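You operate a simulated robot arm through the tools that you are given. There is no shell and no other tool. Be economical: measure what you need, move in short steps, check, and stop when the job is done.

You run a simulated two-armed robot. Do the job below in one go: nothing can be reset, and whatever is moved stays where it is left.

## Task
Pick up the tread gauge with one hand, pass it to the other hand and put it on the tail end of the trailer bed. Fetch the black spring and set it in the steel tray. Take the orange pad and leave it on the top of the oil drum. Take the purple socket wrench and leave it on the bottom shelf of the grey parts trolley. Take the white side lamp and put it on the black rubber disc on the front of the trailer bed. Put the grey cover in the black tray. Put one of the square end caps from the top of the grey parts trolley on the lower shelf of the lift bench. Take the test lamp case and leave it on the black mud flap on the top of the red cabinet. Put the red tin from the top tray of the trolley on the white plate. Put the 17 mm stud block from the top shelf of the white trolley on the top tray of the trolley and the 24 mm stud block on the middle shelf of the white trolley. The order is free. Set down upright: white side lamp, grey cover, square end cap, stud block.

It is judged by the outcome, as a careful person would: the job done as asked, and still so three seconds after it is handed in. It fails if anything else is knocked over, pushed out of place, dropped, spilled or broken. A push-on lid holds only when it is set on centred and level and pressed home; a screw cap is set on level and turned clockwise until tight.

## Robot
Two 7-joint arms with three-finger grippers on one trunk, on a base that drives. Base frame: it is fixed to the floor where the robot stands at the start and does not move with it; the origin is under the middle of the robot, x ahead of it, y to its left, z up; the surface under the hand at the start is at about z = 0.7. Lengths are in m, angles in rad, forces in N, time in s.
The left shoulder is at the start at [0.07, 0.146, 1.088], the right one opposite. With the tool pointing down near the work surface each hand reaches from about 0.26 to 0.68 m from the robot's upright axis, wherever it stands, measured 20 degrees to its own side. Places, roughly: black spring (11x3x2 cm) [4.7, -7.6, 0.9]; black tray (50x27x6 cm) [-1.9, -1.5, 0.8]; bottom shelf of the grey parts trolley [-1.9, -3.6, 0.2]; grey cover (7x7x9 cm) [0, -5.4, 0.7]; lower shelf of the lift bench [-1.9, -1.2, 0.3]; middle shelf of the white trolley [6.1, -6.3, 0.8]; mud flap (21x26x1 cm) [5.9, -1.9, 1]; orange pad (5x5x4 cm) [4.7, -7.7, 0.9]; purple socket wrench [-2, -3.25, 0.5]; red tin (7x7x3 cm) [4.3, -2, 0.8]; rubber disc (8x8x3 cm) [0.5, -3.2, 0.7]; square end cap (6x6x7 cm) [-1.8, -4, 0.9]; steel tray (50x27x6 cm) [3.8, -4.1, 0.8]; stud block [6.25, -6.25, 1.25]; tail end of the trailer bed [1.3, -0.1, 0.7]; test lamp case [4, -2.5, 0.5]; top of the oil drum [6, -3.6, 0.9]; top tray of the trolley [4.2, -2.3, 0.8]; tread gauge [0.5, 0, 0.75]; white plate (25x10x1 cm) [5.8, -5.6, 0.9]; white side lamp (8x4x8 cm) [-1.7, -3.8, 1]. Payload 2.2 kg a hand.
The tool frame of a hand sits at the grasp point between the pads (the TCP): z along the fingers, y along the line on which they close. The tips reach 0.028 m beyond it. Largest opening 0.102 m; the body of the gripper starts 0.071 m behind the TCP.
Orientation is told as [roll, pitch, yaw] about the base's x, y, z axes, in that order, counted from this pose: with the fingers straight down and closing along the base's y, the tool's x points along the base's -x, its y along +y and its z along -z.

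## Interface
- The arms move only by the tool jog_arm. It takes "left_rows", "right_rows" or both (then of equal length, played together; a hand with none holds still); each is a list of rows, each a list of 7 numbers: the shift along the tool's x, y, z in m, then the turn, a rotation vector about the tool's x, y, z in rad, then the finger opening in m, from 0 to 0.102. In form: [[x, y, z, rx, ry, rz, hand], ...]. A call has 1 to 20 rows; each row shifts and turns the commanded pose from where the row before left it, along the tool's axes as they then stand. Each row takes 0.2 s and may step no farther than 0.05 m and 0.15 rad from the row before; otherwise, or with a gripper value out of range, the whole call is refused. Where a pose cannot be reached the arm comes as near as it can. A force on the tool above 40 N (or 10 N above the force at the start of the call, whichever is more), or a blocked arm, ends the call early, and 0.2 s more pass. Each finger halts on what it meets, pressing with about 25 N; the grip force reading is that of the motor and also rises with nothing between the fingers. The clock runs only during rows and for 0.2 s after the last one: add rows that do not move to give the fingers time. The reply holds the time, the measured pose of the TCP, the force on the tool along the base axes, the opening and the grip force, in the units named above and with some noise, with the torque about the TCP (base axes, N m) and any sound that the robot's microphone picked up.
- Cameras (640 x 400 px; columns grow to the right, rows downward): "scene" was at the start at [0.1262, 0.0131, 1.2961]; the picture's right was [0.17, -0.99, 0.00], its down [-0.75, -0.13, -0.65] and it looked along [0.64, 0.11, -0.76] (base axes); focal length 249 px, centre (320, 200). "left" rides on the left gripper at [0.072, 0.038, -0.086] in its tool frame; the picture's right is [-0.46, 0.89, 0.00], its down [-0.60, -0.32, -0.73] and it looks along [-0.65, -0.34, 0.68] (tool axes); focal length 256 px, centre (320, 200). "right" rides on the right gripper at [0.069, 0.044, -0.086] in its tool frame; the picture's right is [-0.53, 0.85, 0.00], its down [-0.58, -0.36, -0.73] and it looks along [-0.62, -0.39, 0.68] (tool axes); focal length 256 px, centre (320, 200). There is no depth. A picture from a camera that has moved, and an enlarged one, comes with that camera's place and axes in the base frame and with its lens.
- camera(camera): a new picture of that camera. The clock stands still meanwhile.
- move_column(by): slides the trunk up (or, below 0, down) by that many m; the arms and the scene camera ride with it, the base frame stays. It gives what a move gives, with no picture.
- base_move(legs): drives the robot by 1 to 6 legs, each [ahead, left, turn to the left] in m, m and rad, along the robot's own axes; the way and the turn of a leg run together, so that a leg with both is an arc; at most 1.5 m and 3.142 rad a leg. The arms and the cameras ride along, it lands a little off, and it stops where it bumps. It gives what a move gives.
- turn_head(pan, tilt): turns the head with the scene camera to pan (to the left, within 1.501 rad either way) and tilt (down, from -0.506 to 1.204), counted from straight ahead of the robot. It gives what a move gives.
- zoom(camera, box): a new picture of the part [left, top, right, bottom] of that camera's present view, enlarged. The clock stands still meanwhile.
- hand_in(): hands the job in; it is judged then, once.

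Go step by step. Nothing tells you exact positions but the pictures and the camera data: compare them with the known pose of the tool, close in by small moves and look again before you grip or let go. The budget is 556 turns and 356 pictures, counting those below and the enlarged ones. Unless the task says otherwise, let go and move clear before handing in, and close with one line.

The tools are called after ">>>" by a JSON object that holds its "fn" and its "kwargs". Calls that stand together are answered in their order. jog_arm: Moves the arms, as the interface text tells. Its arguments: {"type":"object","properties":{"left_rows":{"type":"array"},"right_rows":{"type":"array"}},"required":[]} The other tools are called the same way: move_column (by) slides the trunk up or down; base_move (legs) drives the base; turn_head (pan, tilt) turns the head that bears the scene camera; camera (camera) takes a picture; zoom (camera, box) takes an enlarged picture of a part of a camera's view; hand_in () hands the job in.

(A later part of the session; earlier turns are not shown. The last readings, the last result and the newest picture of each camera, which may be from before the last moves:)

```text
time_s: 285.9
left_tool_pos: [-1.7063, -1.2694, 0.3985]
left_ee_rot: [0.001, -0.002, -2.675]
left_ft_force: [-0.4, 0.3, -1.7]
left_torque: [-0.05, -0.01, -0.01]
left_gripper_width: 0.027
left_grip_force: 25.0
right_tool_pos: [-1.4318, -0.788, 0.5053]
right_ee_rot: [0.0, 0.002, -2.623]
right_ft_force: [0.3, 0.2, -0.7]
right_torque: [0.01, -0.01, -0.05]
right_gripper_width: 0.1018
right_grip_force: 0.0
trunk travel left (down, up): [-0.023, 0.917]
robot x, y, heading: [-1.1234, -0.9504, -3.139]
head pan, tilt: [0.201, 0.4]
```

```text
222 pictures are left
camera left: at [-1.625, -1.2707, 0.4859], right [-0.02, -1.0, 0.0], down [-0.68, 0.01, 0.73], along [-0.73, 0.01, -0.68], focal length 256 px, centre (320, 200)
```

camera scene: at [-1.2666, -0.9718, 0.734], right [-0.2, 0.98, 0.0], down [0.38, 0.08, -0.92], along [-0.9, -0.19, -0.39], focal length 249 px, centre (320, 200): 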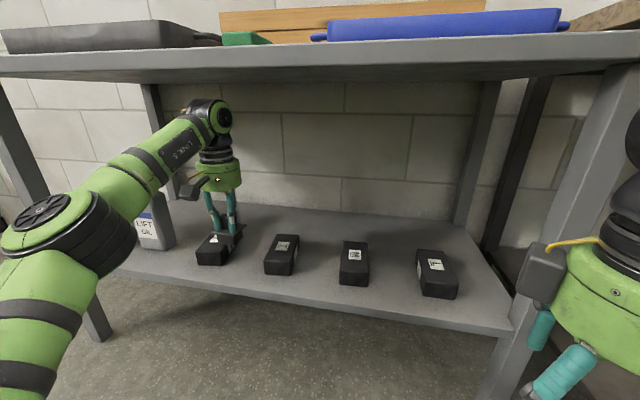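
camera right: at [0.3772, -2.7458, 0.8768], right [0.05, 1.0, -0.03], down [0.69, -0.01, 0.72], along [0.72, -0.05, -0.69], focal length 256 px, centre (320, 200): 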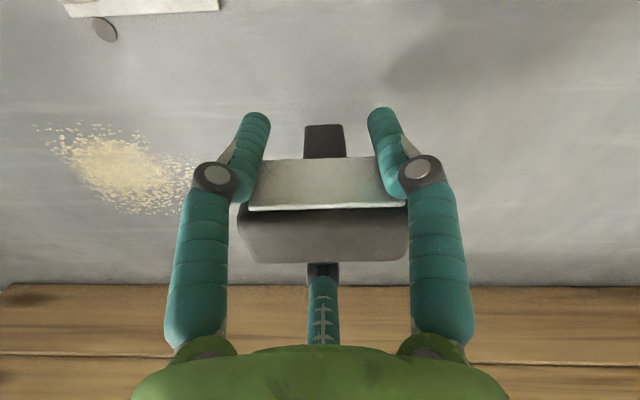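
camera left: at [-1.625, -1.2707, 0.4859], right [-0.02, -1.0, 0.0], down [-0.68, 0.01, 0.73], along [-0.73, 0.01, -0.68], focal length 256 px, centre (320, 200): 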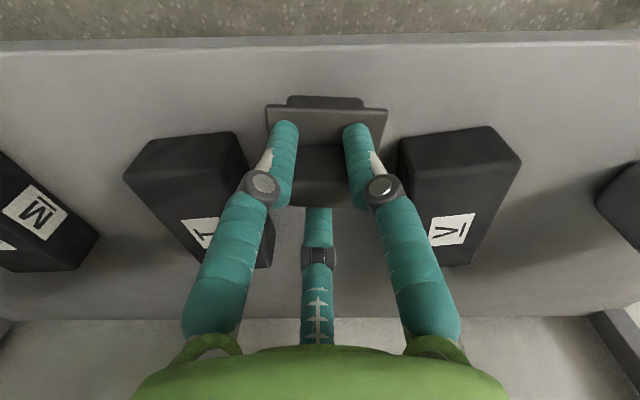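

>>> {"fn": "jog_arm", "kwargs": {"left_rows": [[0, 0, 0.008, 0, 0, 0, 0.01], [0, 0, 0, 0, 0, 0, 0.01]]}}

>>> {"fn": "jog_arm", "kwargs": {"left_rows": [[0, 0, 0.007, 0, 0, 0, 0.01], [0, 0, 0, 0, 0, 0, 0.01]]}}

>>> {"fn": "jog_arm", "kwargs": {"left_rows": [[0, 0, 0.006, 0, 0, 0, 0.01], [0, 0, 0, 0, 0, 0, 0.01]]}}

>>> {"fn": "camera", "kwargs": {"camera": "left"}}

```text
time_s: 286.6
left_tool_pos: [-1.7074, -1.2696, 0.3917]
left_ee_rot: [0.003, -0.001, -2.675]
left_ft_force: [0.6, 0.0, -1.0]
left_torque: [0.02, -0.01, 0.02]
left_gripper_width: 0.027
left_grip_force: 25.1
right_tool_pos: [-1.4331, -0.7886, 0.5039]
right_ee_rot: [0.0, 0.0, -2.624]
right_ft_force: [-0.1, 1.4, -0.1]
right_torque: [0.0, 0.0, 0.01]
right_gripper_width: 0.102
right_grip_force: 0.0
trunk travel left (down, up): [-0.023, 0.917]
robot x, y, heading: [-1.1277, -0.9572, -3.141]
head pan, tilt: [0.201, 0.4]
```

```text
time_s: 287.1
left_tool_pos: [-1.707, -1.27, 0.3847]
left_ee_rot: [0.006, -0.001, -2.674]
left_ft_force: [0.3, -0.4, -0.6]
left_torque: [0.01, -0.01, 0.03]
left_gripper_width: 0.0271
left_grip_force: 25.1
right_tool_pos: [-1.4332, -0.7873, 0.5038]
right_ee_rot: [0.0, 0.0, -2.624]
right_ft_force: [0.0, 0.6, -0.1]
right_torque: [0.03, 0.0, -0.02]
right_gripper_width: 0.1018
right_grip_force: 0.0
trunk travel left (down, up): [-0.023, 0.917]
robot x, y, heading: [-1.1249, -0.9527, -3.135]
head pan, tilt: [0.201, 0.4]
```

```text
time_s: 287.8
left_tool_pos: [-1.7053, -1.2691, 0.3811]
left_ee_rot: [0.002, -0.006, -2.673]
left_ft_force: [0.6, -0.3, 9.0]
left_torque: [-0.06, -0.03, -0.04]
left_gripper_width: 0.0269
left_grip_force: 25.0
right_tool_pos: [-1.431, -0.7876, 0.5054]
right_ee_rot: [0.001, -0.001, -2.625]
right_ft_force: [1.2, -0.3, -0.5]
right_torque: [-0.02, -0.02, -0.01]
right_gripper_width: 0.1019
right_grip_force: 0.0
trunk travel left (down, up): [-0.023, 0.917]
robot x, y, heading: [-1.1255, -0.9527, -3.138]
head pan, tilt: [0.201, 0.4]
```

```text
221 pictures are left
camera left: at [-1.6243, -1.2704, 0.4668], right [-0.02, -1.0, 0.0], down [-0.68, 0.01, 0.73], along [-0.73, 0.01, -0.68], focal length 256 px, centre (320, 200)
```

left: 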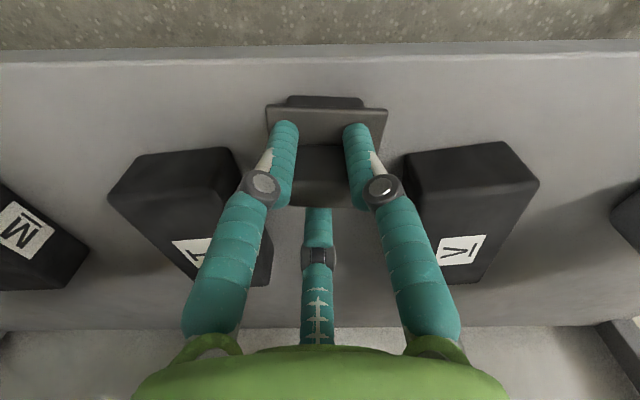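

>>> {"fn": "jog_arm", "kwargs": {"left_rows": [[0, 0, -0.002, 0, 0, 0, 0.03], [0, 0, 0, 0, 0, 0, 0.045], [0, 0, 0, 0, 0, 0, 0.055], [0, 0, 0, 0, 0, 0, 0.055], [0, 0, -0.02, 0, 0, 0, 0.055], [0, 0, -0.03, 0, 0, 0, 0.055], [0, 0, -0.04, 0, 0, 0, 0.055], [0, 0, 0, 0, 0, 0, 0.055]]}}

>>> {"fn": "camera", "kwargs": {"camera": "left"}}

```text
time_s: 289.6
left_tool_pos: [-1.7064, -1.2702, 0.4719]
left_ee_rot: [0.004, -0.003, -2.673]
left_ft_force: [-1.5, 0.4, -0.3]
left_torque: [-0.01, -0.01, 0.02]
left_gripper_width: 0.0552
left_grip_force: 0.1
right_tool_pos: [-1.432, -0.787, 0.5039]
right_ee_rot: [0.001, 0.0, -2.624]
right_ft_force: [0.1, -0.2, -0.1]
right_torque: [0.0, -0.01, -0.02]
right_gripper_width: 0.1022
right_grip_force: 0.1
trunk travel left (down, up): [-0.023, 0.917]
robot x, y, heading: [-1.1238, -0.9528, -3.138]
head pan, tilt: [0.201, 0.4]
```

```text
220 pictures are left
camera left: at [-1.6245, -1.2706, 0.5573], right [-0.02, -1.0, 0.0], down [-0.68, 0.01, 0.73], along [-0.73, 0.01, -0.68], focal length 256 px, centre (320, 200)
```

left: 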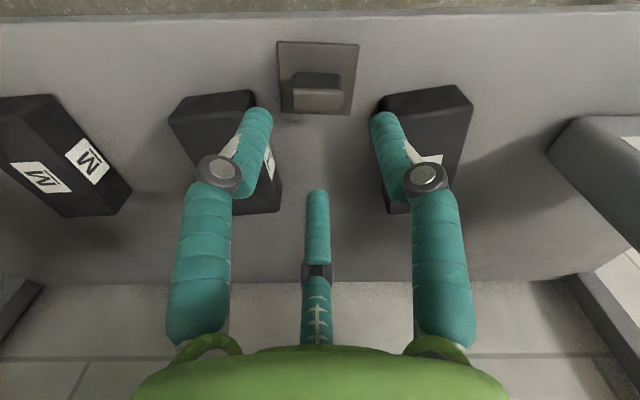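

End cap is in place. Retract, back away, raise the trunk and return to the lamp on the trailer bed.

>>> {"fn": "jog_arm", "kwargs": {"left_rows": [[0.0297, 0.0151, 0, 0, 0, 0, 0.08], [0.0297, 0.0151, 0, 0, 0, 0, 0.102], [0.0297, 0.0151, 0, 0, 0, 0, 0.102], [0.0297, 0.0151, 0, 0, 0, 0, 0.102], [0, 0, 0, 0, 0, 0, 0.102]]}}

>>> {"fn": "base_move", "kwargs": {"legs": [[-0.22, 0, 0]]}}

>>> {"fn": "move_column", "kwargs": {"by": 0.4}}

>>> {"fn": "move_column", "kwargs": {"by": 0.24}}

>>> {"fn": "base_move", "kwargs": {"legs": [[0, 1.45, 0], [0, 0.25, 0], [0, 0, 3.141]]}}

>>> {"fn": "turn_head", "kwargs": {"pan": 0, "tilt": 0.6}}

>>> {"fn": "camera", "kwargs": {"camera": "scene"}}

```text
time_s: 290.8
left_tool_pos: [-1.5733, -1.27, 0.4712]
left_ee_rot: [0.001, -0.001, -2.675]
left_ft_force: [-0.3, -0.3, 0.0]
left_torque: [-0.04, 0.01, 0.0]
left_gripper_width: 0.102
left_grip_force: 0.0
right_tool_pos: [-1.4314, -0.7885, 0.5038]
right_ee_rot: [0.001, 0.0, -2.623]
right_ft_force: [-0.7, 0.8, 0.3]
right_torque: [0.02, -0.02, -0.06]
right_gripper_width: 0.1019
right_grip_force: 0.0
trunk travel left (down, up): [-0.023, 0.917]
robot x, y, heading: [-1.124, -0.9564, -3.141]
head pan, tilt: [0.201, 0.4]
```

```text
time_s: 292.4
left_tool_pos: [-1.357, -1.269, 0.47]
left_ee_rot: [0.002, -0.003, -2.674]
left_ft_force: [0.0, 0.0, 0.0]
left_torque: [-0.03, 0.0, 0.02]
left_gripper_width: 0.1019
left_grip_force: 0.0
right_tool_pos: [-1.2128, -0.7858, 0.5049]
right_ee_rot: [0.0, -0.002, -2.627]
right_ft_force: [0.9, 0.3, 0.0]
right_torque: [0.0, 0.01, 0.01]
right_gripper_width: 0.102
right_grip_force: 0.1
trunk travel left (down, up): [-0.023, 0.917]
robot x, y, heading: [-0.9104, -0.952, -3.142]
head pan, tilt: [0.201, 0.4]
```

```text
time_s: 296.3
left_tool_pos: [-1.3558, -1.2686, 0.8709]
left_ee_rot: [0.005, -0.002, -2.675]
left_ft_force: [0.2, -0.1, 0.3]
left_torque: [-0.03, 0.01, 0.03]
left_gripper_width: 0.1021
left_grip_force: 0.0
right_tool_pos: [-1.2138, -0.7865, 0.9046]
right_ee_rot: [0.0, 0.003, -2.626]
right_ft_force: [-0.6, 0.3, 1.0]
right_torque: [0.01, 0.0, 0.0]
right_gripper_width: 0.1018
right_grip_force: 0.1
trunk travel left (down, up): [-0.423, 0.517]
robot x, y, heading: [-0.9071, -0.9505, -3.141]
head pan, tilt: [0.201, 0.4]
```

```text
time_s: 298.8
left_tool_pos: [-1.3576, -1.2695, 1.1101]
left_ee_rot: [0.003, -0.002, -2.676]
left_ft_force: [0.7, 1.2, 0.0]
left_torque: [0.01, 0.01, 0.01]
left_gripper_width: 0.102
left_grip_force: 0.1
right_tool_pos: [-1.2132, -0.786, 1.1437]
right_ee_rot: [0.001, 0.002, -2.627]
right_ft_force: [-0.3, 0.3, 0.4]
right_torque: [-0.03, -0.02, 0.02]
right_gripper_width: 0.1019
right_grip_force: 0.0
trunk travel left (down, up): [-0.663, 0.277]
robot x, y, heading: [-0.9101, -0.9549, -3.143]
head pan, tilt: [0.201, 0.4]
```

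```text
time_s: 314.7
left_tool_pos: [-0.4477, -2.3472, 1.1112]
left_ee_rot: [0.002, -0.002, 0.443]
left_ft_force: [-0.9, -0.2, 0.0]
left_torque: [0.01, 0.02, 0.01]
left_gripper_width: 0.1019
left_grip_force: 0.0
right_tool_pos: [-0.6011, -2.8245, 1.1432]
right_ee_rot: [-0.002, 0.0, 0.495]
right_ft_force: [-0.1, -0.5, 0.4]
right_torque: [0.03, 0.04, 0.04]
right_gripper_width: 0.102
right_grip_force: 0.1
trunk travel left (down, up): [-0.663, 0.277]
robot x, y, heading: [-0.9051, -2.6531, -0.029]
head pan, tilt: [0.201, 0.4]
```

```text
time_s: 315.4
left_tool_pos: [-0.4461, -2.3457, 1.1106]
left_ee_rot: [0.003, -0.003, 0.444]
left_ft_force: [0.0, 0.2, 0.1]
left_torque: [0.01, -0.04, 0.0]
left_gripper_width: 0.1021
left_grip_force: 0.1
right_tool_pos: [-0.6012, -2.8249, 1.1431]
right_ee_rot: [-0.001, 0.001, 0.494]
right_ft_force: [-1.2, -0.1, -0.7]
right_torque: [0.03, 0.0, 0.0]
right_gripper_width: 0.1019
right_grip_force: 0.1
trunk travel left (down, up): [-0.663, 0.277]
robot x, y, heading: [-0.9048, -2.6568, -0.022]
head pan, tilt: [0.0, 0.6]
```

```text
219 pictures are left
camera scene: at [-0.7654, -2.6563, 1.3558], right [-0.02, -1.0, 0.0], down [-0.56, 0.01, -0.83], along [0.83, -0.02, -0.56], focal length 249 px, centre (320, 200)
```

scene: 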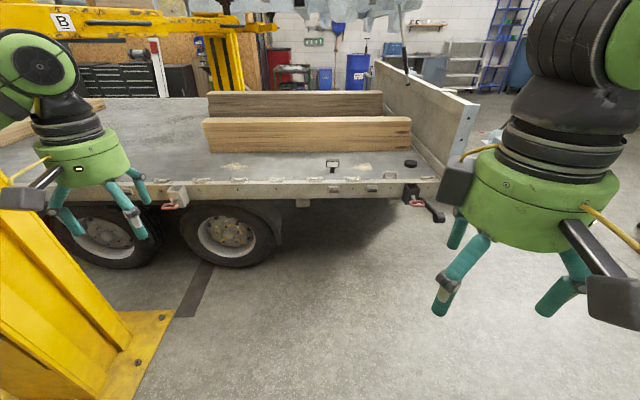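

>>> {"fn": "base_move", "kwargs": {"legs": [[0.55, -0.3, 0.022], [0.27, 0, 0]]}}

>>> {"fn": "turn_head", "kwargs": {"pan": 0, "tilt": 0.8}}

>>> {"fn": "camera", "kwargs": {"camera": "scene"}}

>>> {"fn": "camera", "kwargs": {"camera": "left"}}

```text
time_s: 320.4
left_tool_pos: [0.3597, -2.6342, 1.111]
left_ee_rot: [0.003, -0.005, 0.471]
left_ft_force: [-0.2, 0.6, -1.4]
left_torque: [-0.02, 0.02, 0.02]
left_gripper_width: 0.1021
left_grip_force: 0.0
right_tool_pos: [0.2197, -3.117, 1.144]
right_ee_rot: [-0.001, 0.001, 0.521]
right_ft_force: [-0.4, -0.3, 0.7]
right_torque: [0.02, -0.02, 0.0]
right_gripper_width: 0.1019
right_grip_force: 0.0
trunk travel left (down, up): [-0.663, 0.277]
robot x, y, heading: [-0.0854, -2.9537, 0.008]
head pan, tilt: [0.0, 0.6]
```

```text
time_s: 321.2
left_tool_pos: [0.361, -2.6348, 1.111]
left_ee_rot: [0.002, -0.003, 0.47]
left_ft_force: [0.0, -0.2, -0.6]
left_torque: [-0.01, 0.02, 0.02]
left_gripper_width: 0.102
left_grip_force: 0.0
right_tool_pos: [0.2211, -3.117, 1.1435]
right_ee_rot: [-0.001, 0.003, 0.522]
right_ft_force: [0.1, 0.8, 0.2]
right_torque: [0.02, 0.04, -0.03]
right_gripper_width: 0.1021
right_grip_force: 0.0
trunk travel left (down, up): [-0.663, 0.277]
robot x, y, heading: [-0.0885, -2.9519, 0.009]
head pan, tilt: [0.0, 0.799]
```

```text
218 pictures are left
camera scene: at [0.0444, -2.9529, 1.3389], right [0.01, -1.0, 0.0], down [-0.72, 0.0, -0.7], along [0.7, 0.0, -0.72], focal length 249 px, centre (320, 200)
```

scene: 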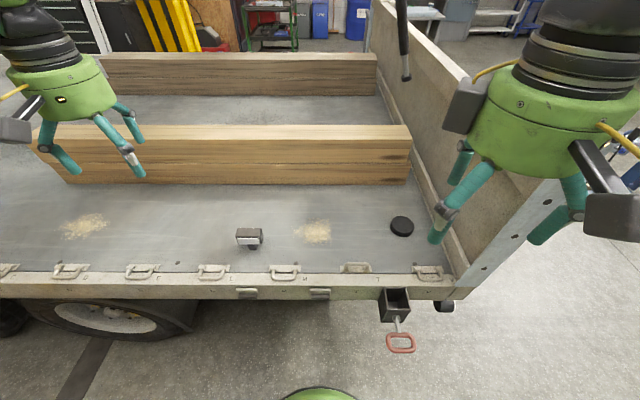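

```text
217 pictures are left
camera left: at [0.2799, -2.6332, 1.1972], right [0.01, 1.0, 0.0], down [0.68, -0.01, 0.73], along [0.73, -0.01, -0.68], focal length 256 px, centre (320, 200)
```

left: 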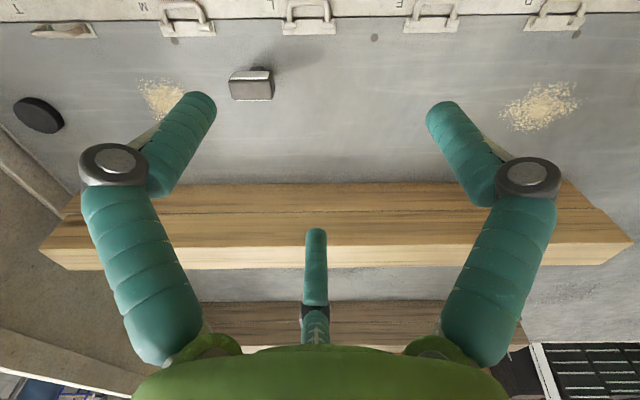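

>>> {"fn": "jog_arm", "kwargs": {"left_rows": [[-0.0079, -0.0374, 0, 0, 0, 0, 0.102], [-0.0079, -0.0374, 0, 0, 0, 0, 0.102], [-0.0079, -0.0374, 0, 0, 0, 0, 0.102], [-0.0079, -0.0374, 0, 0, 0, 0, 0.102], [0, 0, 0.05, 0, 0, 0, 0.102], [0, 0, 0.05, 0, 0, 0, 0.102], [0, 0, 0.05, 0, 0, 0, 0.102], [0, 0, 0.05, 0, 0, 0, 0.102], [0, 0, 0.05, 0, 0, 0, 0.102], [0, 0, 0, 0, 0, 0, 0.102]]}}

>>> {"fn": "camera", "kwargs": {"camera": "left"}}

```text
time_s: 323.4
left_tool_pos: [0.4562, -2.7533, 0.8607]
left_ee_rot: [0.002, -0.003, 0.472]
left_ft_force: [0.1, 0.2, 0.0]
left_torque: [-0.01, -0.03, -0.04]
left_gripper_width: 0.1021
left_grip_force: 0.0
right_tool_pos: [0.2195, -3.1168, 1.1447]
right_ee_rot: [0.0, 0.0, 0.521]
right_ft_force: [0.6, 0.3, -0.5]
right_torque: [0.0, -0.04, -0.01]
right_gripper_width: 0.1022
right_grip_force: 0.1
trunk travel left (down, up): [-0.663, 0.277]
robot x, y, heading: [-0.0868, -2.9559, 0.007]
head pan, tilt: [0.0, 0.799]
```

```text
216 pictures are left
camera left: at [0.3748, -2.7519, 0.947], right [0.01, 1.0, 0.0], down [0.68, -0.01, 0.73], along [0.73, -0.01, -0.68], focal length 256 px, centre (320, 200)
```

left: 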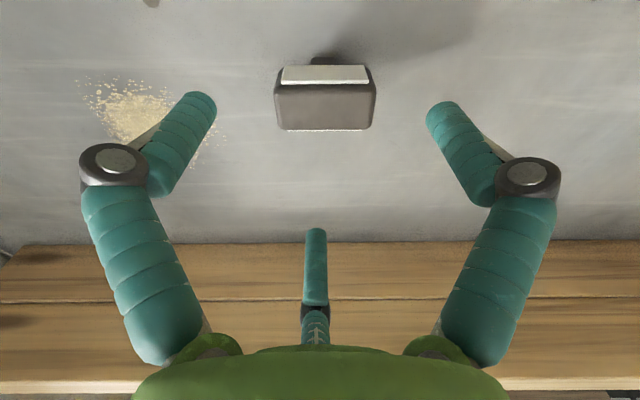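

>>> {"fn": "jog_arm", "kwargs": {"left_rows": [[-0.0072, 0.0009, 0.04, 0, 0, 0, 0.102], [0, 0, 0.04, 0, 0, 0, 0.102], [0, 0, 0.028, 0, 0, 0, 0.102], [0, 0, 0, 0, 0, 0, 0.102]]}}

>>> {"fn": "camera", "kwargs": {"camera": "left"}}

```text
time_s: 324.4
left_tool_pos: [0.4625, -2.7496, 0.752]
left_ee_rot: [0.003, -0.003, 0.472]
left_ft_force: [-0.3, -0.1, -0.4]
left_torque: [0.0, -0.01, -0.01]
left_gripper_width: 0.102
left_grip_force: 0.1
right_tool_pos: [0.2205, -3.117, 1.1445]
right_ee_rot: [0.0, 0.0, 0.521]
right_ft_force: [0.3, -0.4, -0.1]
right_torque: [0.01, 0.0, -0.02]
right_gripper_width: 0.1019
right_grip_force: 0.0
trunk travel left (down, up): [-0.663, 0.277]
robot x, y, heading: [-0.0862, -2.9532, 0.006]
head pan, tilt: [0.0, 0.799]
```

```text
215 pictures are left
camera left: at [0.3814, -2.7474, 0.8381], right [0.01, 1.0, 0.0], down [0.68, -0.01, 0.73], along [0.73, -0.01, -0.68], focal length 256 px, centre (320, 200)
```

left: 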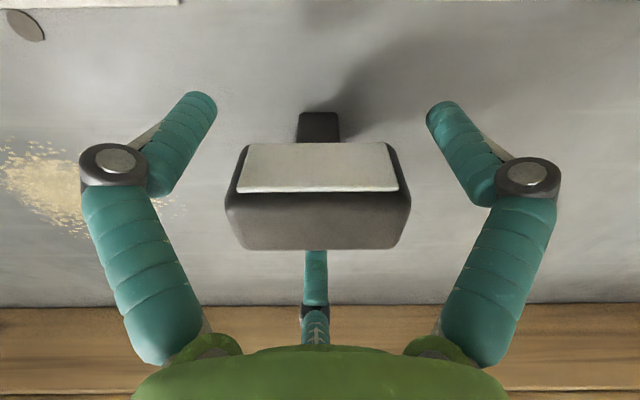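

>>> {"fn": "jog_arm", "kwargs": {"left_rows": [[0, 0, 0, 0, 0, 0, 0.08], [0, 0, 0, 0, 0, 0, 0.06], [0, 0, 0, 0, 0, 0, 0.03], [0, 0, 0, 0, 0, 0, 0.02], [0, 0, 0, 0, 0, 0, 0.02], [0, 0, -0.02, 0, 0, 0, 0.02], [0, 0, -0.04, 0, 0, 0, 0.02], [0, 0, -0.04, 0, 0, 0, 0.02], [0, 0, 0, 0, 0, 0, 0.02]]}}

>>> {"fn": "camera", "kwargs": {"camera": "left"}}

```text
time_s: 326.4
left_tool_pos: [0.4635, -2.748, 0.8524]
left_ee_rot: [0.005, -0.001, 0.472]
left_ft_force: [-0.5, -0.1, -2.7]
left_torque: [0.03, 0.03, 0.02]
left_gripper_width: 0.0543
left_grip_force: 25.1
right_tool_pos: [0.2213, -3.117, 1.1436]
right_ee_rot: [-0.001, 0.002, 0.521]
right_ft_force: [1.0, 0.3, -0.8]
right_torque: [-0.02, 0.01, -0.02]
right_gripper_width: 0.102
right_grip_force: 0.1
trunk travel left (down, up): [-0.663, 0.277]
robot x, y, heading: [-0.0866, -2.9528, 0.011]
head pan, tilt: [0.0, 0.799]
```

```text
214 pictures are left
camera left: at [0.3825, -2.7476, 0.9394], right [0.01, 1.0, 0.0], down [0.68, -0.01, 0.73], along [0.73, -0.01, -0.68], focal length 256 px, centre (320, 200)
```

left: 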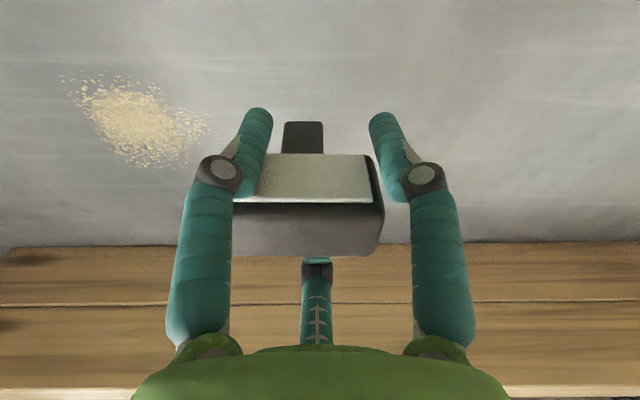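

>>> {"fn": "base_move", "kwargs": {"legs": [[0, -0.43, -0.008]]}}

>>> {"fn": "camera", "kwargs": {"camera": "scene"}}

>>> {"fn": "camera", "kwargs": {"camera": "left"}}

```text
time_s: 329.0
left_tool_pos: [0.4659, -3.1871, 0.8532]
left_ee_rot: [0.002, -0.001, 0.461]
left_ft_force: [0.1, 1.0, -2.0]
left_torque: [0.0, 0.0, -0.01]
left_gripper_width: 0.0545
left_grip_force: 24.3
right_tool_pos: [0.2187, -3.5506, 1.144]
right_ee_rot: [-0.002, 0.001, 0.509]
right_ft_force: [-1.0, 0.1, 0.3]
right_torque: [0.0, 0.01, 0.03]
right_gripper_width: 0.102
right_grip_force: 0.2
trunk travel left (down, up): [-0.663, 0.277]
robot x, y, heading: [-0.085, -3.3848, -0.0]
head pan, tilt: [0.0, 0.799]
```

```text
213 pictures are left
camera scene: at [0.0445, -3.3859, 1.3389], right [0.0, -1.0, 0.0], down [-0.72, 0.0, -0.7], along [0.7, 0.0, -0.72], focal length 249 px, centre (320, 200)
```

scene: 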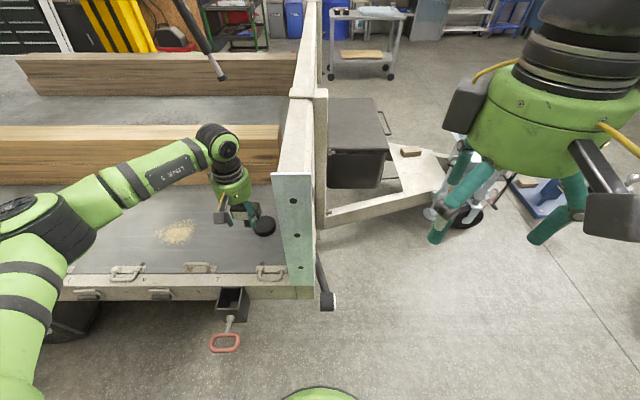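

```text
212 pictures are left
camera left: at [0.385, -3.1846, 0.9391], right [0.02, 1.0, 0.0], down [0.68, -0.02, 0.73], along [0.73, -0.02, -0.68], focal length 256 px, centre (320, 200)
```

left: 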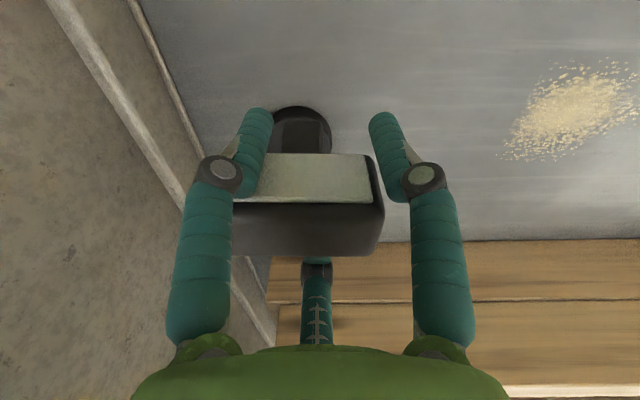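

>>> {"fn": "jog_arm", "kwargs": {"left_rows": [[-0.0226, -0.0185, 0, 0, 0, 0, 0.02], [-0.0227, -0.0185, 0, 0, 0, 0, 0.02], [0, 0, 0.03, 0, 0, 0, 0.02], [0, 0, 0, 0, 0, 0, 0.02]]}}

>>> {"fn": "camera", "kwargs": {"camera": "left"}}

>>> {"fn": "zoom", "kwargs": {"camera": "scene", "box": [180, 170, 320, 258]}}

```text
time_s: 330.0
left_tool_pos: [0.5236, -3.2021, 0.8227]
left_ee_rot: [0.002, -0.002, 0.457]
left_ft_force: [-0.7, -0.6, -2.0]
left_torque: [0.02, -0.03, -0.02]
left_gripper_width: 0.0542
left_grip_force: 25.2
right_tool_pos: [0.2187, -3.5524, 1.1438]
right_ee_rot: [-0.001, 0.0, 0.509]
right_ft_force: [-0.1, -0.6, 0.7]
right_torque: [0.0, -0.01, 0.0]
right_gripper_width: 0.1019
right_grip_force: 0.1
trunk travel left (down, up): [-0.663, 0.277]
robot x, y, heading: [-0.089, -3.3862, -0.009]
head pan, tilt: [0.0, 0.799]
```

```text
211 pictures are left
camera left: at [0.4418, -3.1985, 0.9088], right [0.02, 1.0, 0.0], down [0.68, -0.02, 0.73], along [0.73, -0.01, -0.68], focal length 256 px, centre (320, 200)
```

left: 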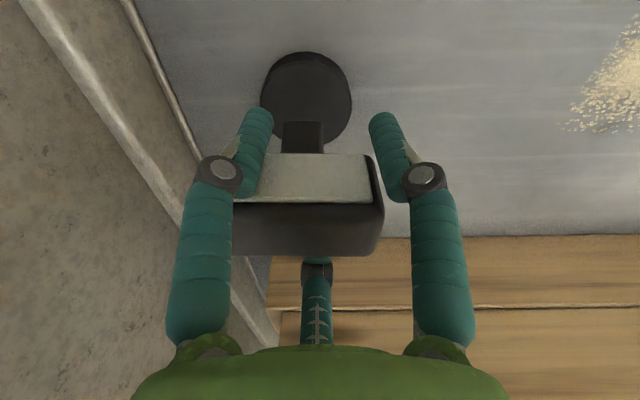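

```text
4.55 times, centred on (250, 214) of scene
camera zoom: at [0.0444, -3.3866, 1.3389], right [0.0, -1.0, 0.0], down [-0.72, 0.0, -0.7], along [0.7, 0.0, -0.72], focal length 1130 px, centre (638, 136)
```

zoom: 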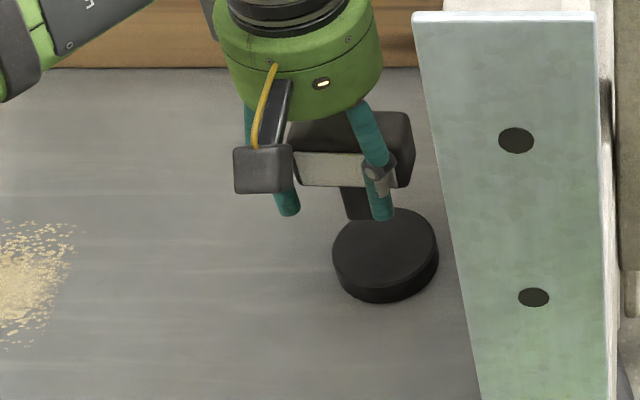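

>>> {"fn": "jog_arm", "kwargs": {"left_rows": [[0, 0, 0.025, 0, 0, 0, 0.02], [0, 0, 0, 0, 0, 0, 0.02]]}}

>>> {"fn": "jog_arm", "kwargs": {"left_rows": [[0, 0, 0.008, 0, 0, 0, 0.02], [0, 0, 0, 0, 0, 0, 0.02]]}}

>>> {"fn": "zoom", "kwargs": {"camera": "scene", "box": [180, 170, 320, 258]}}

>>> {"fn": "camera", "kwargs": {"camera": "left"}}

```text
time_s: 330.6
left_tool_pos: [0.5235, -3.2006, 0.7979]
left_ee_rot: [0.003, -0.004, 0.46]
left_ft_force: [-0.3, -0.7, -1.5]
left_torque: [0.04, -0.01, -0.03]
left_gripper_width: 0.0547
left_grip_force: 24.9
right_tool_pos: [0.217, -3.5529, 1.1442]
right_ee_rot: [0.0, 0.0, 0.51]
right_ft_force: [0.2, 0.1, 0.6]
right_torque: [0.0, -0.01, 0.01]
right_gripper_width: 0.1022
right_grip_force: 0.1
trunk travel left (down, up): [-0.663, 0.277]
robot x, y, heading: [-0.086, -3.3853, -0.004]
head pan, tilt: [0.0, 0.799]
```

```text
time_s: 331.2
left_tool_pos: [0.5235, -3.2009, 0.7892]
left_ee_rot: [0.002, -0.003, 0.46]
left_ft_force: [-0.3, -0.2, -1.0]
left_torque: [0.04, 0.0, 0.03]
left_gripper_width: 0.0545
left_grip_force: 24.7
right_tool_pos: [0.2199, -3.5524, 1.1437]
right_ee_rot: [-0.001, -0.001, 0.51]
right_ft_force: [0.1, -0.4, -0.4]
right_torque: [0.02, 0.03, 0.0]
right_gripper_width: 0.1019
right_grip_force: 0.1
trunk travel left (down, up): [-0.663, 0.277]
robot x, y, heading: [-0.0855, -3.3857, -0.006]
head pan, tilt: [0.0, 0.799]
```

```text
4.55 times, centred on (250, 214) of scene
camera zoom: at [0.0443, -3.3866, 1.3389], right [0.0, -1.0, 0.0], down [-0.72, 0.0, -0.7], along [0.7, 0.0, -0.72], focal length 1130 px, centre (638, 136)
```

zoom: 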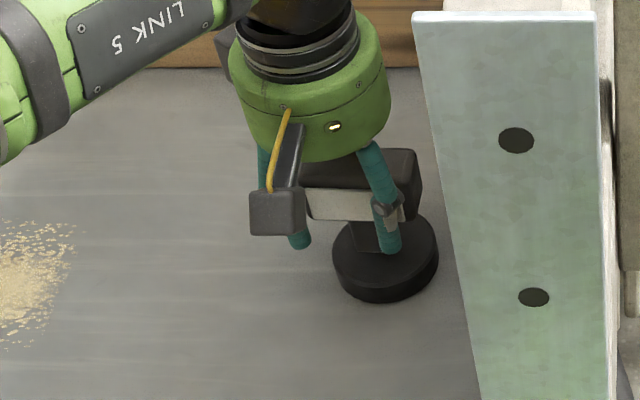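

```text
208 pictures are left
camera left: at [0.4417, -3.1983, 0.8761], right [0.02, 1.0, 0.0], down [0.68, -0.02, 0.73], along [0.73, -0.01, -0.68], focal length 256 px, centre (320, 200)
```

left: 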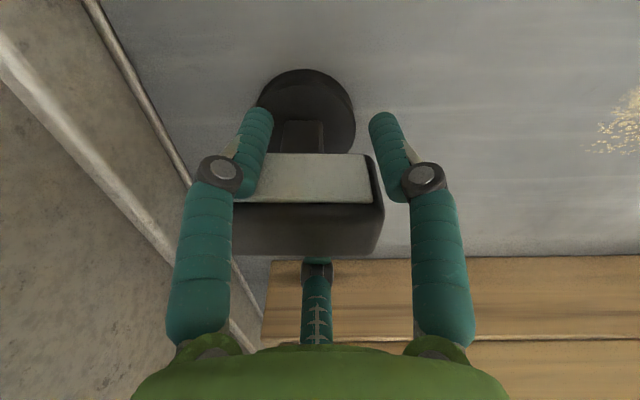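

>>> {"fn": "jog_arm", "kwargs": {"left_rows": [[0, 0, 0.007, 0, 0, 0, 0.02], [0, 0, 0, 0, 0, 0, 0.02]]}}

>>> {"fn": "jog_arm", "kwargs": {"left_rows": [[0, 0, 0.006, 0, 0, 0, 0.02], [0, 0, 0, 0, 0, 0, 0.02]]}}

>>> {"fn": "jog_arm", "kwargs": {"left_rows": [[0, 0, 0.005, 0, 0, 0, 0.02], [0, 0, 0, 0, 0, 0, 0.02]]}}

```text
time_s: 331.8
left_tool_pos: [0.5235, -3.1989, 0.7825]
left_ee_rot: [0.002, -0.004, 0.461]
left_ft_force: [0.4, -0.8, -1.9]
left_torque: [0.05, 0.0, 0.0]
left_gripper_width: 0.0543
left_grip_force: 25.0
right_tool_pos: [0.2193, -3.552, 1.1442]
right_ee_rot: [0.0, 0.002, 0.51]
right_ft_force: [0.2, -0.2, -0.6]
right_torque: [-0.04, 0.0, 0.03]
right_gripper_width: 0.1017
right_grip_force: 0.1
trunk travel left (down, up): [-0.663, 0.277]
robot x, y, heading: [-0.0856, -3.3871, -0.008]
head pan, tilt: [0.0, 0.799]
```

```text
time_s: 332.4
left_tool_pos: [0.5238, -3.1999, 0.7766]
left_ee_rot: [0.001, -0.004, 0.459]
left_ft_force: [0.5, -0.4, -2.2]
left_torque: [0.0, 0.01, -0.01]
left_gripper_width: 0.0544
left_grip_force: 25.4
right_tool_pos: [0.2194, -3.5534, 1.1443]
right_ee_rot: [0.001, -0.002, 0.509]
right_ft_force: [0.8, 0.6, -0.3]
right_torque: [0.05, 0.01, -0.01]
right_gripper_width: 0.102
right_grip_force: 0.0
trunk travel left (down, up): [-0.663, 0.277]
robot x, y, heading: [-0.0843, -3.3876, -0.006]
head pan, tilt: [0.0, 0.799]
```

```text
time_s: 333.0
left_tool_pos: [0.5211, -3.2004, 0.7743]
left_ee_rot: [0.001, -0.007, 0.461]
left_ft_force: [0.1, 1.6, 9.6]
left_torque: [-0.03, -0.18, 0.01]
left_gripper_width: 0.0543
left_grip_force: 25.2
right_tool_pos: [0.2172, -3.553, 1.144]
right_ee_rot: [-0.004, -0.001, 0.509]
right_ft_force: [0.0, -0.3, -0.5]
right_torque: [-0.05, 0.0, 0.02]
right_gripper_width: 0.1019
right_grip_force: 0.1
trunk travel left (down, up): [-0.663, 0.277]
robot x, y, heading: [-0.0854, -3.3843, -0.007]
head pan, tilt: [0.0, 0.799]
```

>>> {"fn": "camera", "kwargs": {"camera": "left"}}

>>> {"fn": "jog_arm", "kwargs": {"left_rows": [[0, 0, -0.001, 0, 0, 0, 0.057], [0, 0, 0, 0, 0, 0, 0.065], [0, 0, 0, 0, 0, 0, 0.08], [0, 0, 0, 0, 0, 0, 0.102], [0, 0, 0, 0, 0, 0, 0.102], [0, 0, -0.03, 0, 0, 0, 0.102], [0, 0, -0.04, 0, 0, 0, 0.102], [0, 0, -0.04, 0, 0, 0, 0.102], [0, 0, -0.04, 0, 0, 0, 0.102], [0, 0, 0, 0, 0, 0, 0.102]]}}

>>> {"fn": "camera", "kwargs": {"camera": "left"}}

>>> {"fn": "zoom", "kwargs": {"camera": "scene", "box": [180, 170, 320, 258]}}

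```text
207 pictures are left
camera left: at [0.4413, -3.198, 0.8603], right [0.02, 1.0, 0.0], down [0.68, -0.02, 0.73], along [0.73, -0.01, -0.68], focal length 256 px, centre (320, 200)
```

left: 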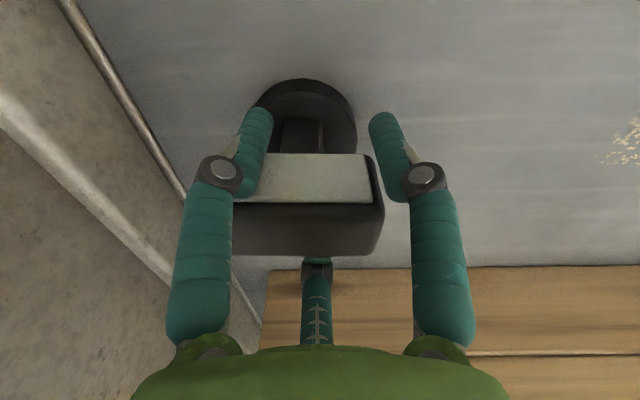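

```text
time_s: 335.2
left_tool_pos: [0.5232, -3.2006, 0.9228]
left_ee_rot: [0.004, -0.002, 0.461]
left_ft_force: [0.3, 0.7, 0.0]
left_torque: [-0.03, 0.0, 0.0]
left_gripper_width: 0.102
left_grip_force: 0.1
right_tool_pos: [0.2187, -3.5526, 1.1429]
right_ee_rot: [-0.001, 0.001, 0.508]
right_ft_force: [0.7, -1.2, 0.3]
right_torque: [0.0, -0.02, -0.01]
right_gripper_width: 0.1021
right_grip_force: 0.1
trunk travel left (down, up): [-0.663, 0.277]
robot x, y, heading: [-0.0856, -3.3854, -0.007]
head pan, tilt: [0.0, 0.799]
```

```text
206 pictures are left
camera left: at [0.442, -3.1988, 1.0091], right [0.02, 1.0, 0.0], down [0.68, -0.02, 0.73], along [0.73, -0.01, -0.68], focal length 256 px, centre (320, 200)
```

left: 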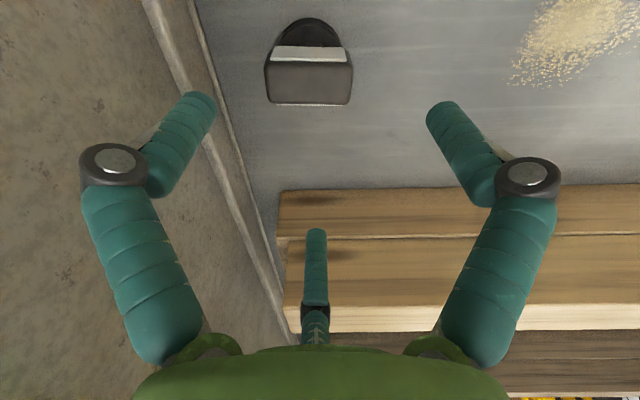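

```text
4.55 times, centred on (250, 214) of scene
camera zoom: at [0.0447, -3.3864, 1.3388], right [0.0, -1.0, 0.0], down [-0.72, 0.0, -0.7], along [0.7, 0.0, -0.72], focal length 1130 px, centre (638, 136)
```

zoom: 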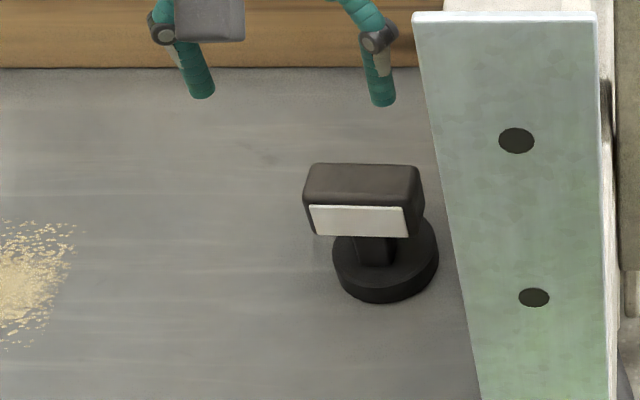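

Lamp is upright on the disc. Next the grey cover near [0, -5.4].

>>> {"fn": "base_move", "kwargs": {"legs": [[-0.35, 0, 0], [0, 0, -1.563]]}}

>>> {"fn": "turn_head", "kwargs": {"pan": 0.1, "tilt": 0.4}}

>>> {"fn": "camera", "kwargs": {"camera": "scene"}}

```text
time_s: 341.3
left_tool_pos: [-0.2519, -3.993, 0.9227]
left_ee_rot: [0.001, -0.002, -1.107]
left_ft_force: [-0.3, -0.3, 0.3]
left_torque: [0.04, 0.01, 0.01]
left_gripper_width: 0.1018
left_grip_force: 0.1
right_tool_pos: [-0.6045, -3.6897, 1.1441]
right_ee_rot: [0.001, 0.0, -1.056]
right_ft_force: [0.7, -0.2, -0.1]
right_torque: [0.02, -0.02, -0.02]
right_gripper_width: 0.1018
right_grip_force: 0.1
trunk travel left (down, up): [-0.663, 0.277]
robot x, y, heading: [-0.436, -3.3853, -1.573]
head pan, tilt: [0.0, 0.799]
```

```text
time_s: 342.2
left_tool_pos: [-0.2516, -3.9926, 0.9227]
left_ee_rot: [0.0, -0.004, -1.109]
left_ft_force: [-0.8, 0.1, -0.6]
left_torque: [0.01, -0.01, 0.01]
left_gripper_width: 0.102
left_grip_force: 0.1
right_tool_pos: [-0.605, -3.69, 1.1441]
right_ee_rot: [0.0, 0.0, -1.058]
right_ft_force: [-0.1, 0.0, 0.2]
right_torque: [0.03, 0.01, -0.01]
right_gripper_width: 0.1019
right_grip_force: 0.1
trunk travel left (down, up): [-0.663, 0.277]
robot x, y, heading: [-0.4415, -3.3864, -1.574]
head pan, tilt: [0.099, 0.4]
```

```text
204 pictures are left
camera scene: at [-0.4299, -3.527, 1.3739], right [-1.0, -0.1, 0.0], down [-0.04, 0.39, -0.92], along [0.09, -0.92, -0.39], focal length 249 px, centre (320, 200)
```

scene: 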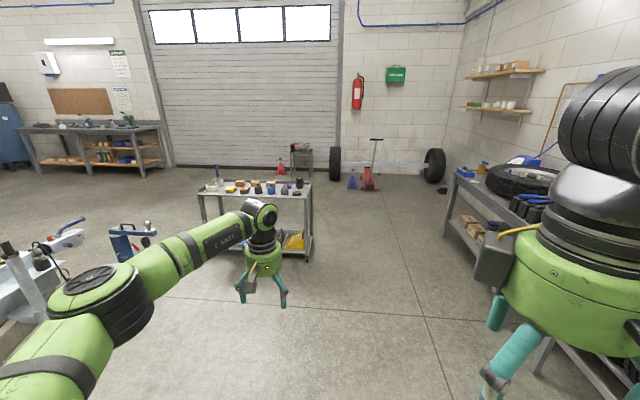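

>>> {"fn": "base_move", "kwargs": {"legs": [[0.95, 0.22, 0]]}}

>>> {"fn": "turn_head", "kwargs": {"pan": 0.0, "tilt": 0.6}}

>>> {"fn": "camera", "kwargs": {"camera": "scene"}}

>>> {"fn": "camera", "kwargs": {"camera": "left"}}

```text
time_s: 347.3
left_tool_pos: [-0.0347, -4.9519, 0.923]
left_ee_rot: [0.001, -0.004, -1.11]
left_ft_force: [-0.1, -0.4, -0.2]
left_torque: [-0.02, -0.03, 0.01]
left_gripper_width: 0.1018
left_grip_force: 0.1
right_tool_pos: [-0.388, -4.6493, 1.1442]
right_ee_rot: [0.001, 0.0, -1.061]
right_ft_force: [-0.1, 0.0, 0.7]
right_torque: [0.01, 0.02, -0.01]
right_gripper_width: 0.102
right_grip_force: 0.0
trunk travel left (down, up): [-0.663, 0.277]
robot x, y, heading: [-0.2206, -4.3448, -1.576]
head pan, tilt: [0.099, 0.4]
```

```text
time_s: 348.0
left_tool_pos: [-0.0353, -4.9527, 0.9213]
left_ee_rot: [0.003, -0.004, -1.11]
left_ft_force: [-0.3, 0.3, -0.1]
left_torque: [-0.03, -0.02, -0.01]
left_gripper_width: 0.1023
left_grip_force: 0.0
right_tool_pos: [-0.3874, -4.6476, 1.1443]
right_ee_rot: [-0.001, -0.001, -1.058]
right_ft_force: [0.5, 0.0, 0.1]
right_torque: [0.01, -0.02, -0.03]
right_gripper_width: 0.1022
right_grip_force: 0.0
trunk travel left (down, up): [-0.663, 0.277]
robot x, y, heading: [-0.2235, -4.3426, -1.58]
head pan, tilt: [0.0, 0.6]
```

```text
203 pictures are left
camera scene: at [-0.2214, -4.4822, 1.3558], right [-1.0, 0.0, 0.0], down [0.0, 0.56, -0.83], along [0.0, -0.83, -0.56], focal length 249 px, centre (320, 200)
```

scene: 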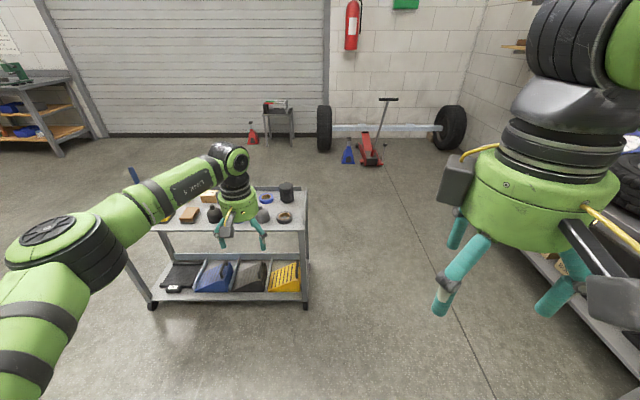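

```text
202 pictures are left
camera left: at [-0.0332, -4.8704, 1.0088], right [1.0, -0.02, 0.0], down [-0.02, -0.68, 0.73], along [-0.01, -0.73, -0.68], focal length 256 px, centre (320, 200)
```

left: 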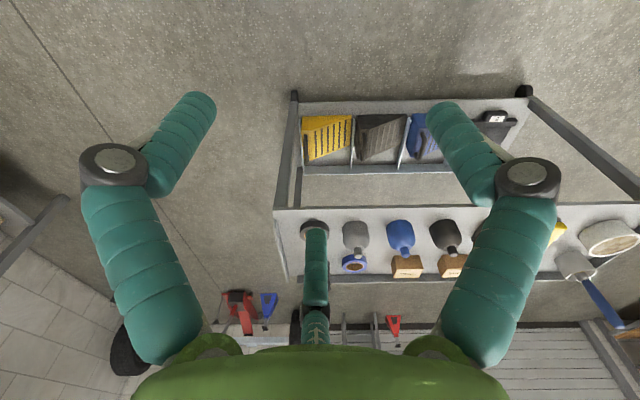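

>>> {"fn": "zoom", "kwargs": {"camera": "scene", "box": [140, 160, 320, 272]}}

>>> {"fn": "zoom", "kwargs": {"camera": "left", "box": [270, 190, 640, 340]}}

```text
3.56 times, centred on (230, 216) of scene
camera zoom: at [-0.2214, -4.4822, 1.3558], right [-1.0, 0.0, 0.0], down [0.0, 0.56, -0.83], along [0.0, -0.83, -0.56], focal length 884 px, centre (640, 143)
```

zoom: 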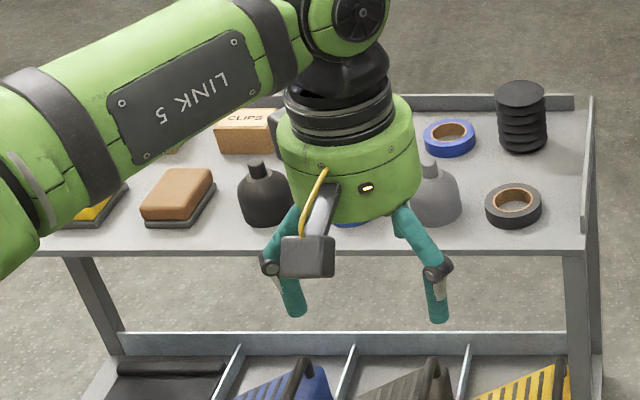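

```text
1.73 times, centred on (455, 265) of left
camera zoom: at [-0.0332, -4.8704, 1.0088], right [1.0, -0.02, 0.0], down [-0.02, -0.68, 0.73], along [-0.01, -0.73, -0.68], focal length 443 px, centre (86, 88)
```

zoom: 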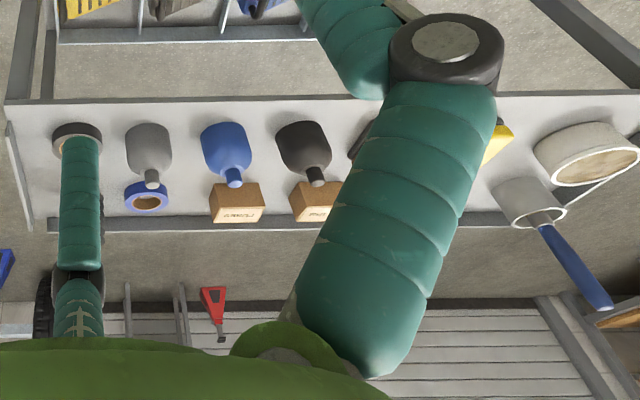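

>>> {"fn": "base_move", "kwargs": {"legs": [[0.3, 0.05, 0]]}}

>>> {"fn": "camera", "kwargs": {"camera": "left"}}

>>> {"fn": "camera", "kwargs": {"camera": "scene"}}

```text
time_s: 350.1
left_tool_pos: [0.0151, -5.2503, 0.9236]
left_ee_rot: [0.003, -0.003, -1.109]
left_ft_force: [-0.5, 0.3, -0.3]
left_torque: [-0.03, -0.01, 0.0]
left_gripper_width: 0.1022
left_grip_force: 0.1
right_tool_pos: [-0.3374, -4.9468, 1.1436]
right_ee_rot: [-0.001, 0.002, -1.059]
right_ft_force: [-0.3, 0.9, -0.7]
right_torque: [0.01, 0.03, 0.02]
right_gripper_width: 0.1019
right_grip_force: 0.0
trunk travel left (down, up): [-0.663, 0.277]
robot x, y, heading: [-0.1709, -4.6428, -1.571]
head pan, tilt: [0.0, 0.6]
```

```text
199 pictures are left
camera left: at [0.0166, -5.1677, 1.0094], right [1.0, -0.02, 0.0], down [-0.02, -0.68, 0.73], along [-0.01, -0.73, -0.68], focal length 256 px, centre (320, 200)
```

left: 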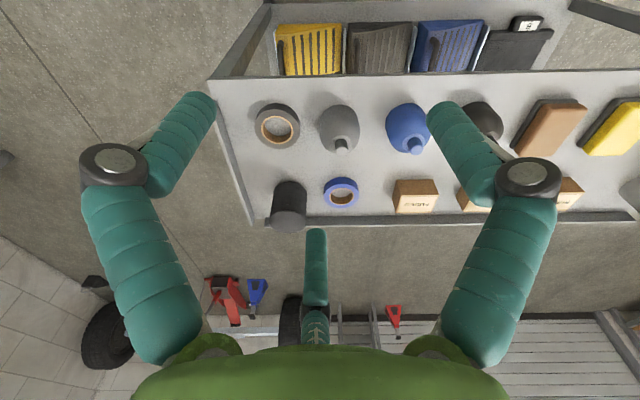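

```text
198 pictures are left
camera scene: at [-0.1723, -4.7796, 1.3559], right [-1.0, 0.0, 0.0], down [0.0, 0.56, -0.83], along [0.0, -0.83, -0.56], focal length 249 px, centre (320, 200)
```

scene: 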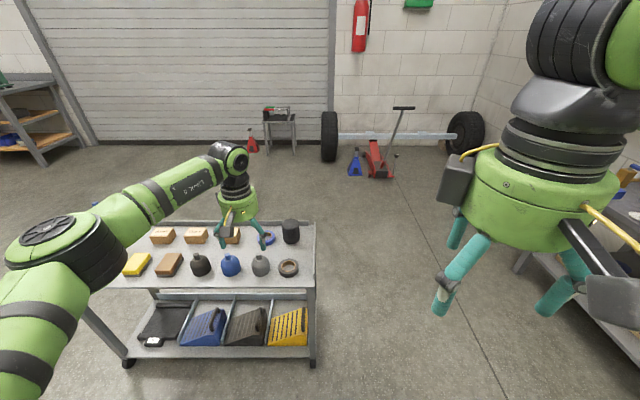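

>>> {"fn": "jog_arm", "kwargs": {"left_rows": [[-0.0343, -0.0075, 0, 0, 0, 0, 0.102], [-0.0343, -0.0075, 0, 0, 0, 0, 0.102], [0, 0, 0.05, 0, 0, 0, 0.102], [0, 0, 0.03, 0, 0, 0, 0.102], [0, 0, 0, 0, 0, 0, 0.102]]}}

>>> {"fn": "camera", "kwargs": {"camera": "left"}}

```text
time_s: 351.3
left_tool_pos: [0.0332, -5.289, 0.8426]
left_ee_rot: [0.001, -0.004, -1.108]
left_ft_force: [0.0, 0.4, 0.3]
left_torque: [-0.02, 0.01, -0.02]
left_gripper_width: 0.1022
left_grip_force: 0.1
left hand out of reach, approached as far as the arm can: row 2, 4
right_tool_pos: [-0.3361, -4.9474, 1.1447]
right_ee_rot: [-0.001, 0.002, -1.058]
right_ft_force: [0.0, -0.1, -0.2]
right_torque: [-0.01, 0.01, -0.04]
right_gripper_width: 0.102
right_grip_force: 0.0
trunk travel left (down, up): [-0.663, 0.277]
robot x, y, heading: [-0.1721, -4.6446, -1.575]
head pan, tilt: [0.0, 0.6]
```

```text
197 pictures are left
camera left: at [0.0342, -5.207, 0.929], right [1.0, -0.02, 0.0], down [-0.02, -0.68, 0.73], along [-0.01, -0.73, -0.68], focal length 256 px, centre (320, 200)
```

left: 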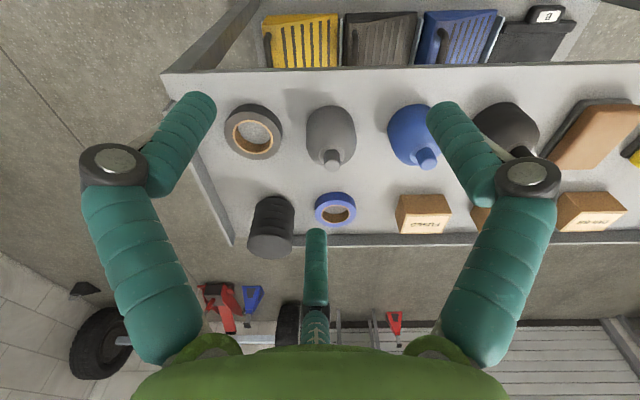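

>>> {"fn": "jog_arm", "kwargs": {"left_rows": [[0.028, 0.0189, 0, 0, 0, 0, 0.102], [0.028, 0.0189, 0, 0, 0, 0, 0.102], [0, 0, 0, 0, 0, 0, 0.102]]}}

>>> {"fn": "base_move", "kwargs": {"legs": [[0.1, 0, 0]]}}

>>> {"fn": "jog_arm", "kwargs": {"left_rows": [[0, 0, 0.03, 0, 0, 0, 0.102], [0, 0, 0, 0, 0, 0, 0.102]]}}

>>> {"fn": "camera", "kwargs": {"camera": "left"}}

```text
time_s: 352.1
left_tool_pos: [0.0314, -5.2899, 0.8426]
left_ee_rot: [0.003, -0.005, -1.109]
left_ft_force: [0.1, -0.1, 0.3]
left_torque: [0.01, 0.04, 0.0]
left_gripper_width: 0.102
left_grip_force: 0.0
left hand out of reach, approached as far as the arm can: row 1, 2
right_tool_pos: [-0.3374, -4.9469, 1.1437]
right_ee_rot: [-0.001, 0.001, -1.059]
right_ft_force: [-0.2, 0.3, 0.2]
right_torque: [0.02, 0.02, -0.02]
right_gripper_width: 0.1018
right_grip_force: 0.2
trunk travel left (down, up): [-0.663, 0.277]
robot x, y, heading: [-0.1731, -4.641, -1.575]
head pan, tilt: [0.0, 0.6]
```

```text
time_s: 353.2
left_tool_pos: [0.0306, -5.3876, 0.8432]
left_ee_rot: [0.001, -0.003, -1.108]
left_ft_force: [0.5, -0.8, -0.3]
left_torque: [0.01, -0.02, 0.03]
left_gripper_width: 0.1021
left_grip_force: 0.1
right_tool_pos: [-0.3372, -5.0447, 1.1445]
right_ee_rot: [-0.003, -0.002, -1.057]
right_ft_force: [-0.1, 0.4, -1.1]
right_torque: [-0.03, 0.03, -0.01]
right_gripper_width: 0.1022
right_grip_force: 0.0
trunk travel left (down, up): [-0.663, 0.277]
robot x, y, heading: [-0.1746, -4.7387, -1.574]
head pan, tilt: [0.0, 0.6]
```

```text
time_s: 353.8
left_tool_pos: [0.0295, -5.3862, 0.8137]
left_ee_rot: [0.003, -0.003, -1.108]
left_ft_force: [1.1, -1.0, 0.2]
left_torque: [0.02, -0.04, 0.0]
left_gripper_width: 0.1019
left_grip_force: 0.1
left hand out of reach, approached as far as the arm can: row 1
right_tool_pos: [-0.3382, -5.0458, 1.1444]
right_ee_rot: [0.0, 0.0, -1.057]
right_ft_force: [0.5, 0.0, 0.7]
right_torque: [-0.02, 0.0, 0.03]
right_gripper_width: 0.102
right_grip_force: 0.0
trunk travel left (down, up): [-0.663, 0.277]
robot x, y, heading: [-0.1693, -4.7387, -1.572]
head pan, tilt: [0.0, 0.6]
```

```text
196 pictures are left
camera left: at [0.032, -5.3036, 0.899], right [1.0, -0.02, 0.0], down [-0.02, -0.68, 0.73], along [-0.01, -0.73, -0.68], focal length 256 px, centre (320, 200)
```

left: 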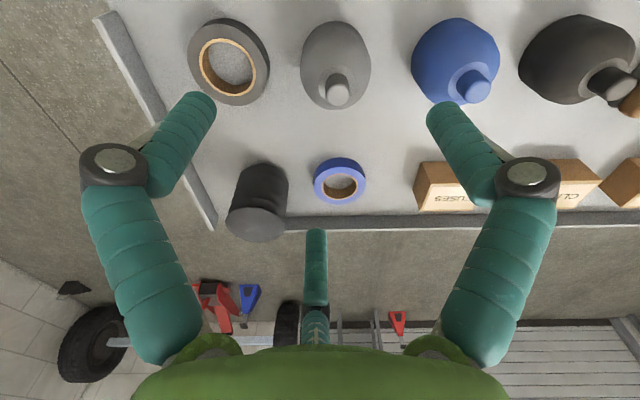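

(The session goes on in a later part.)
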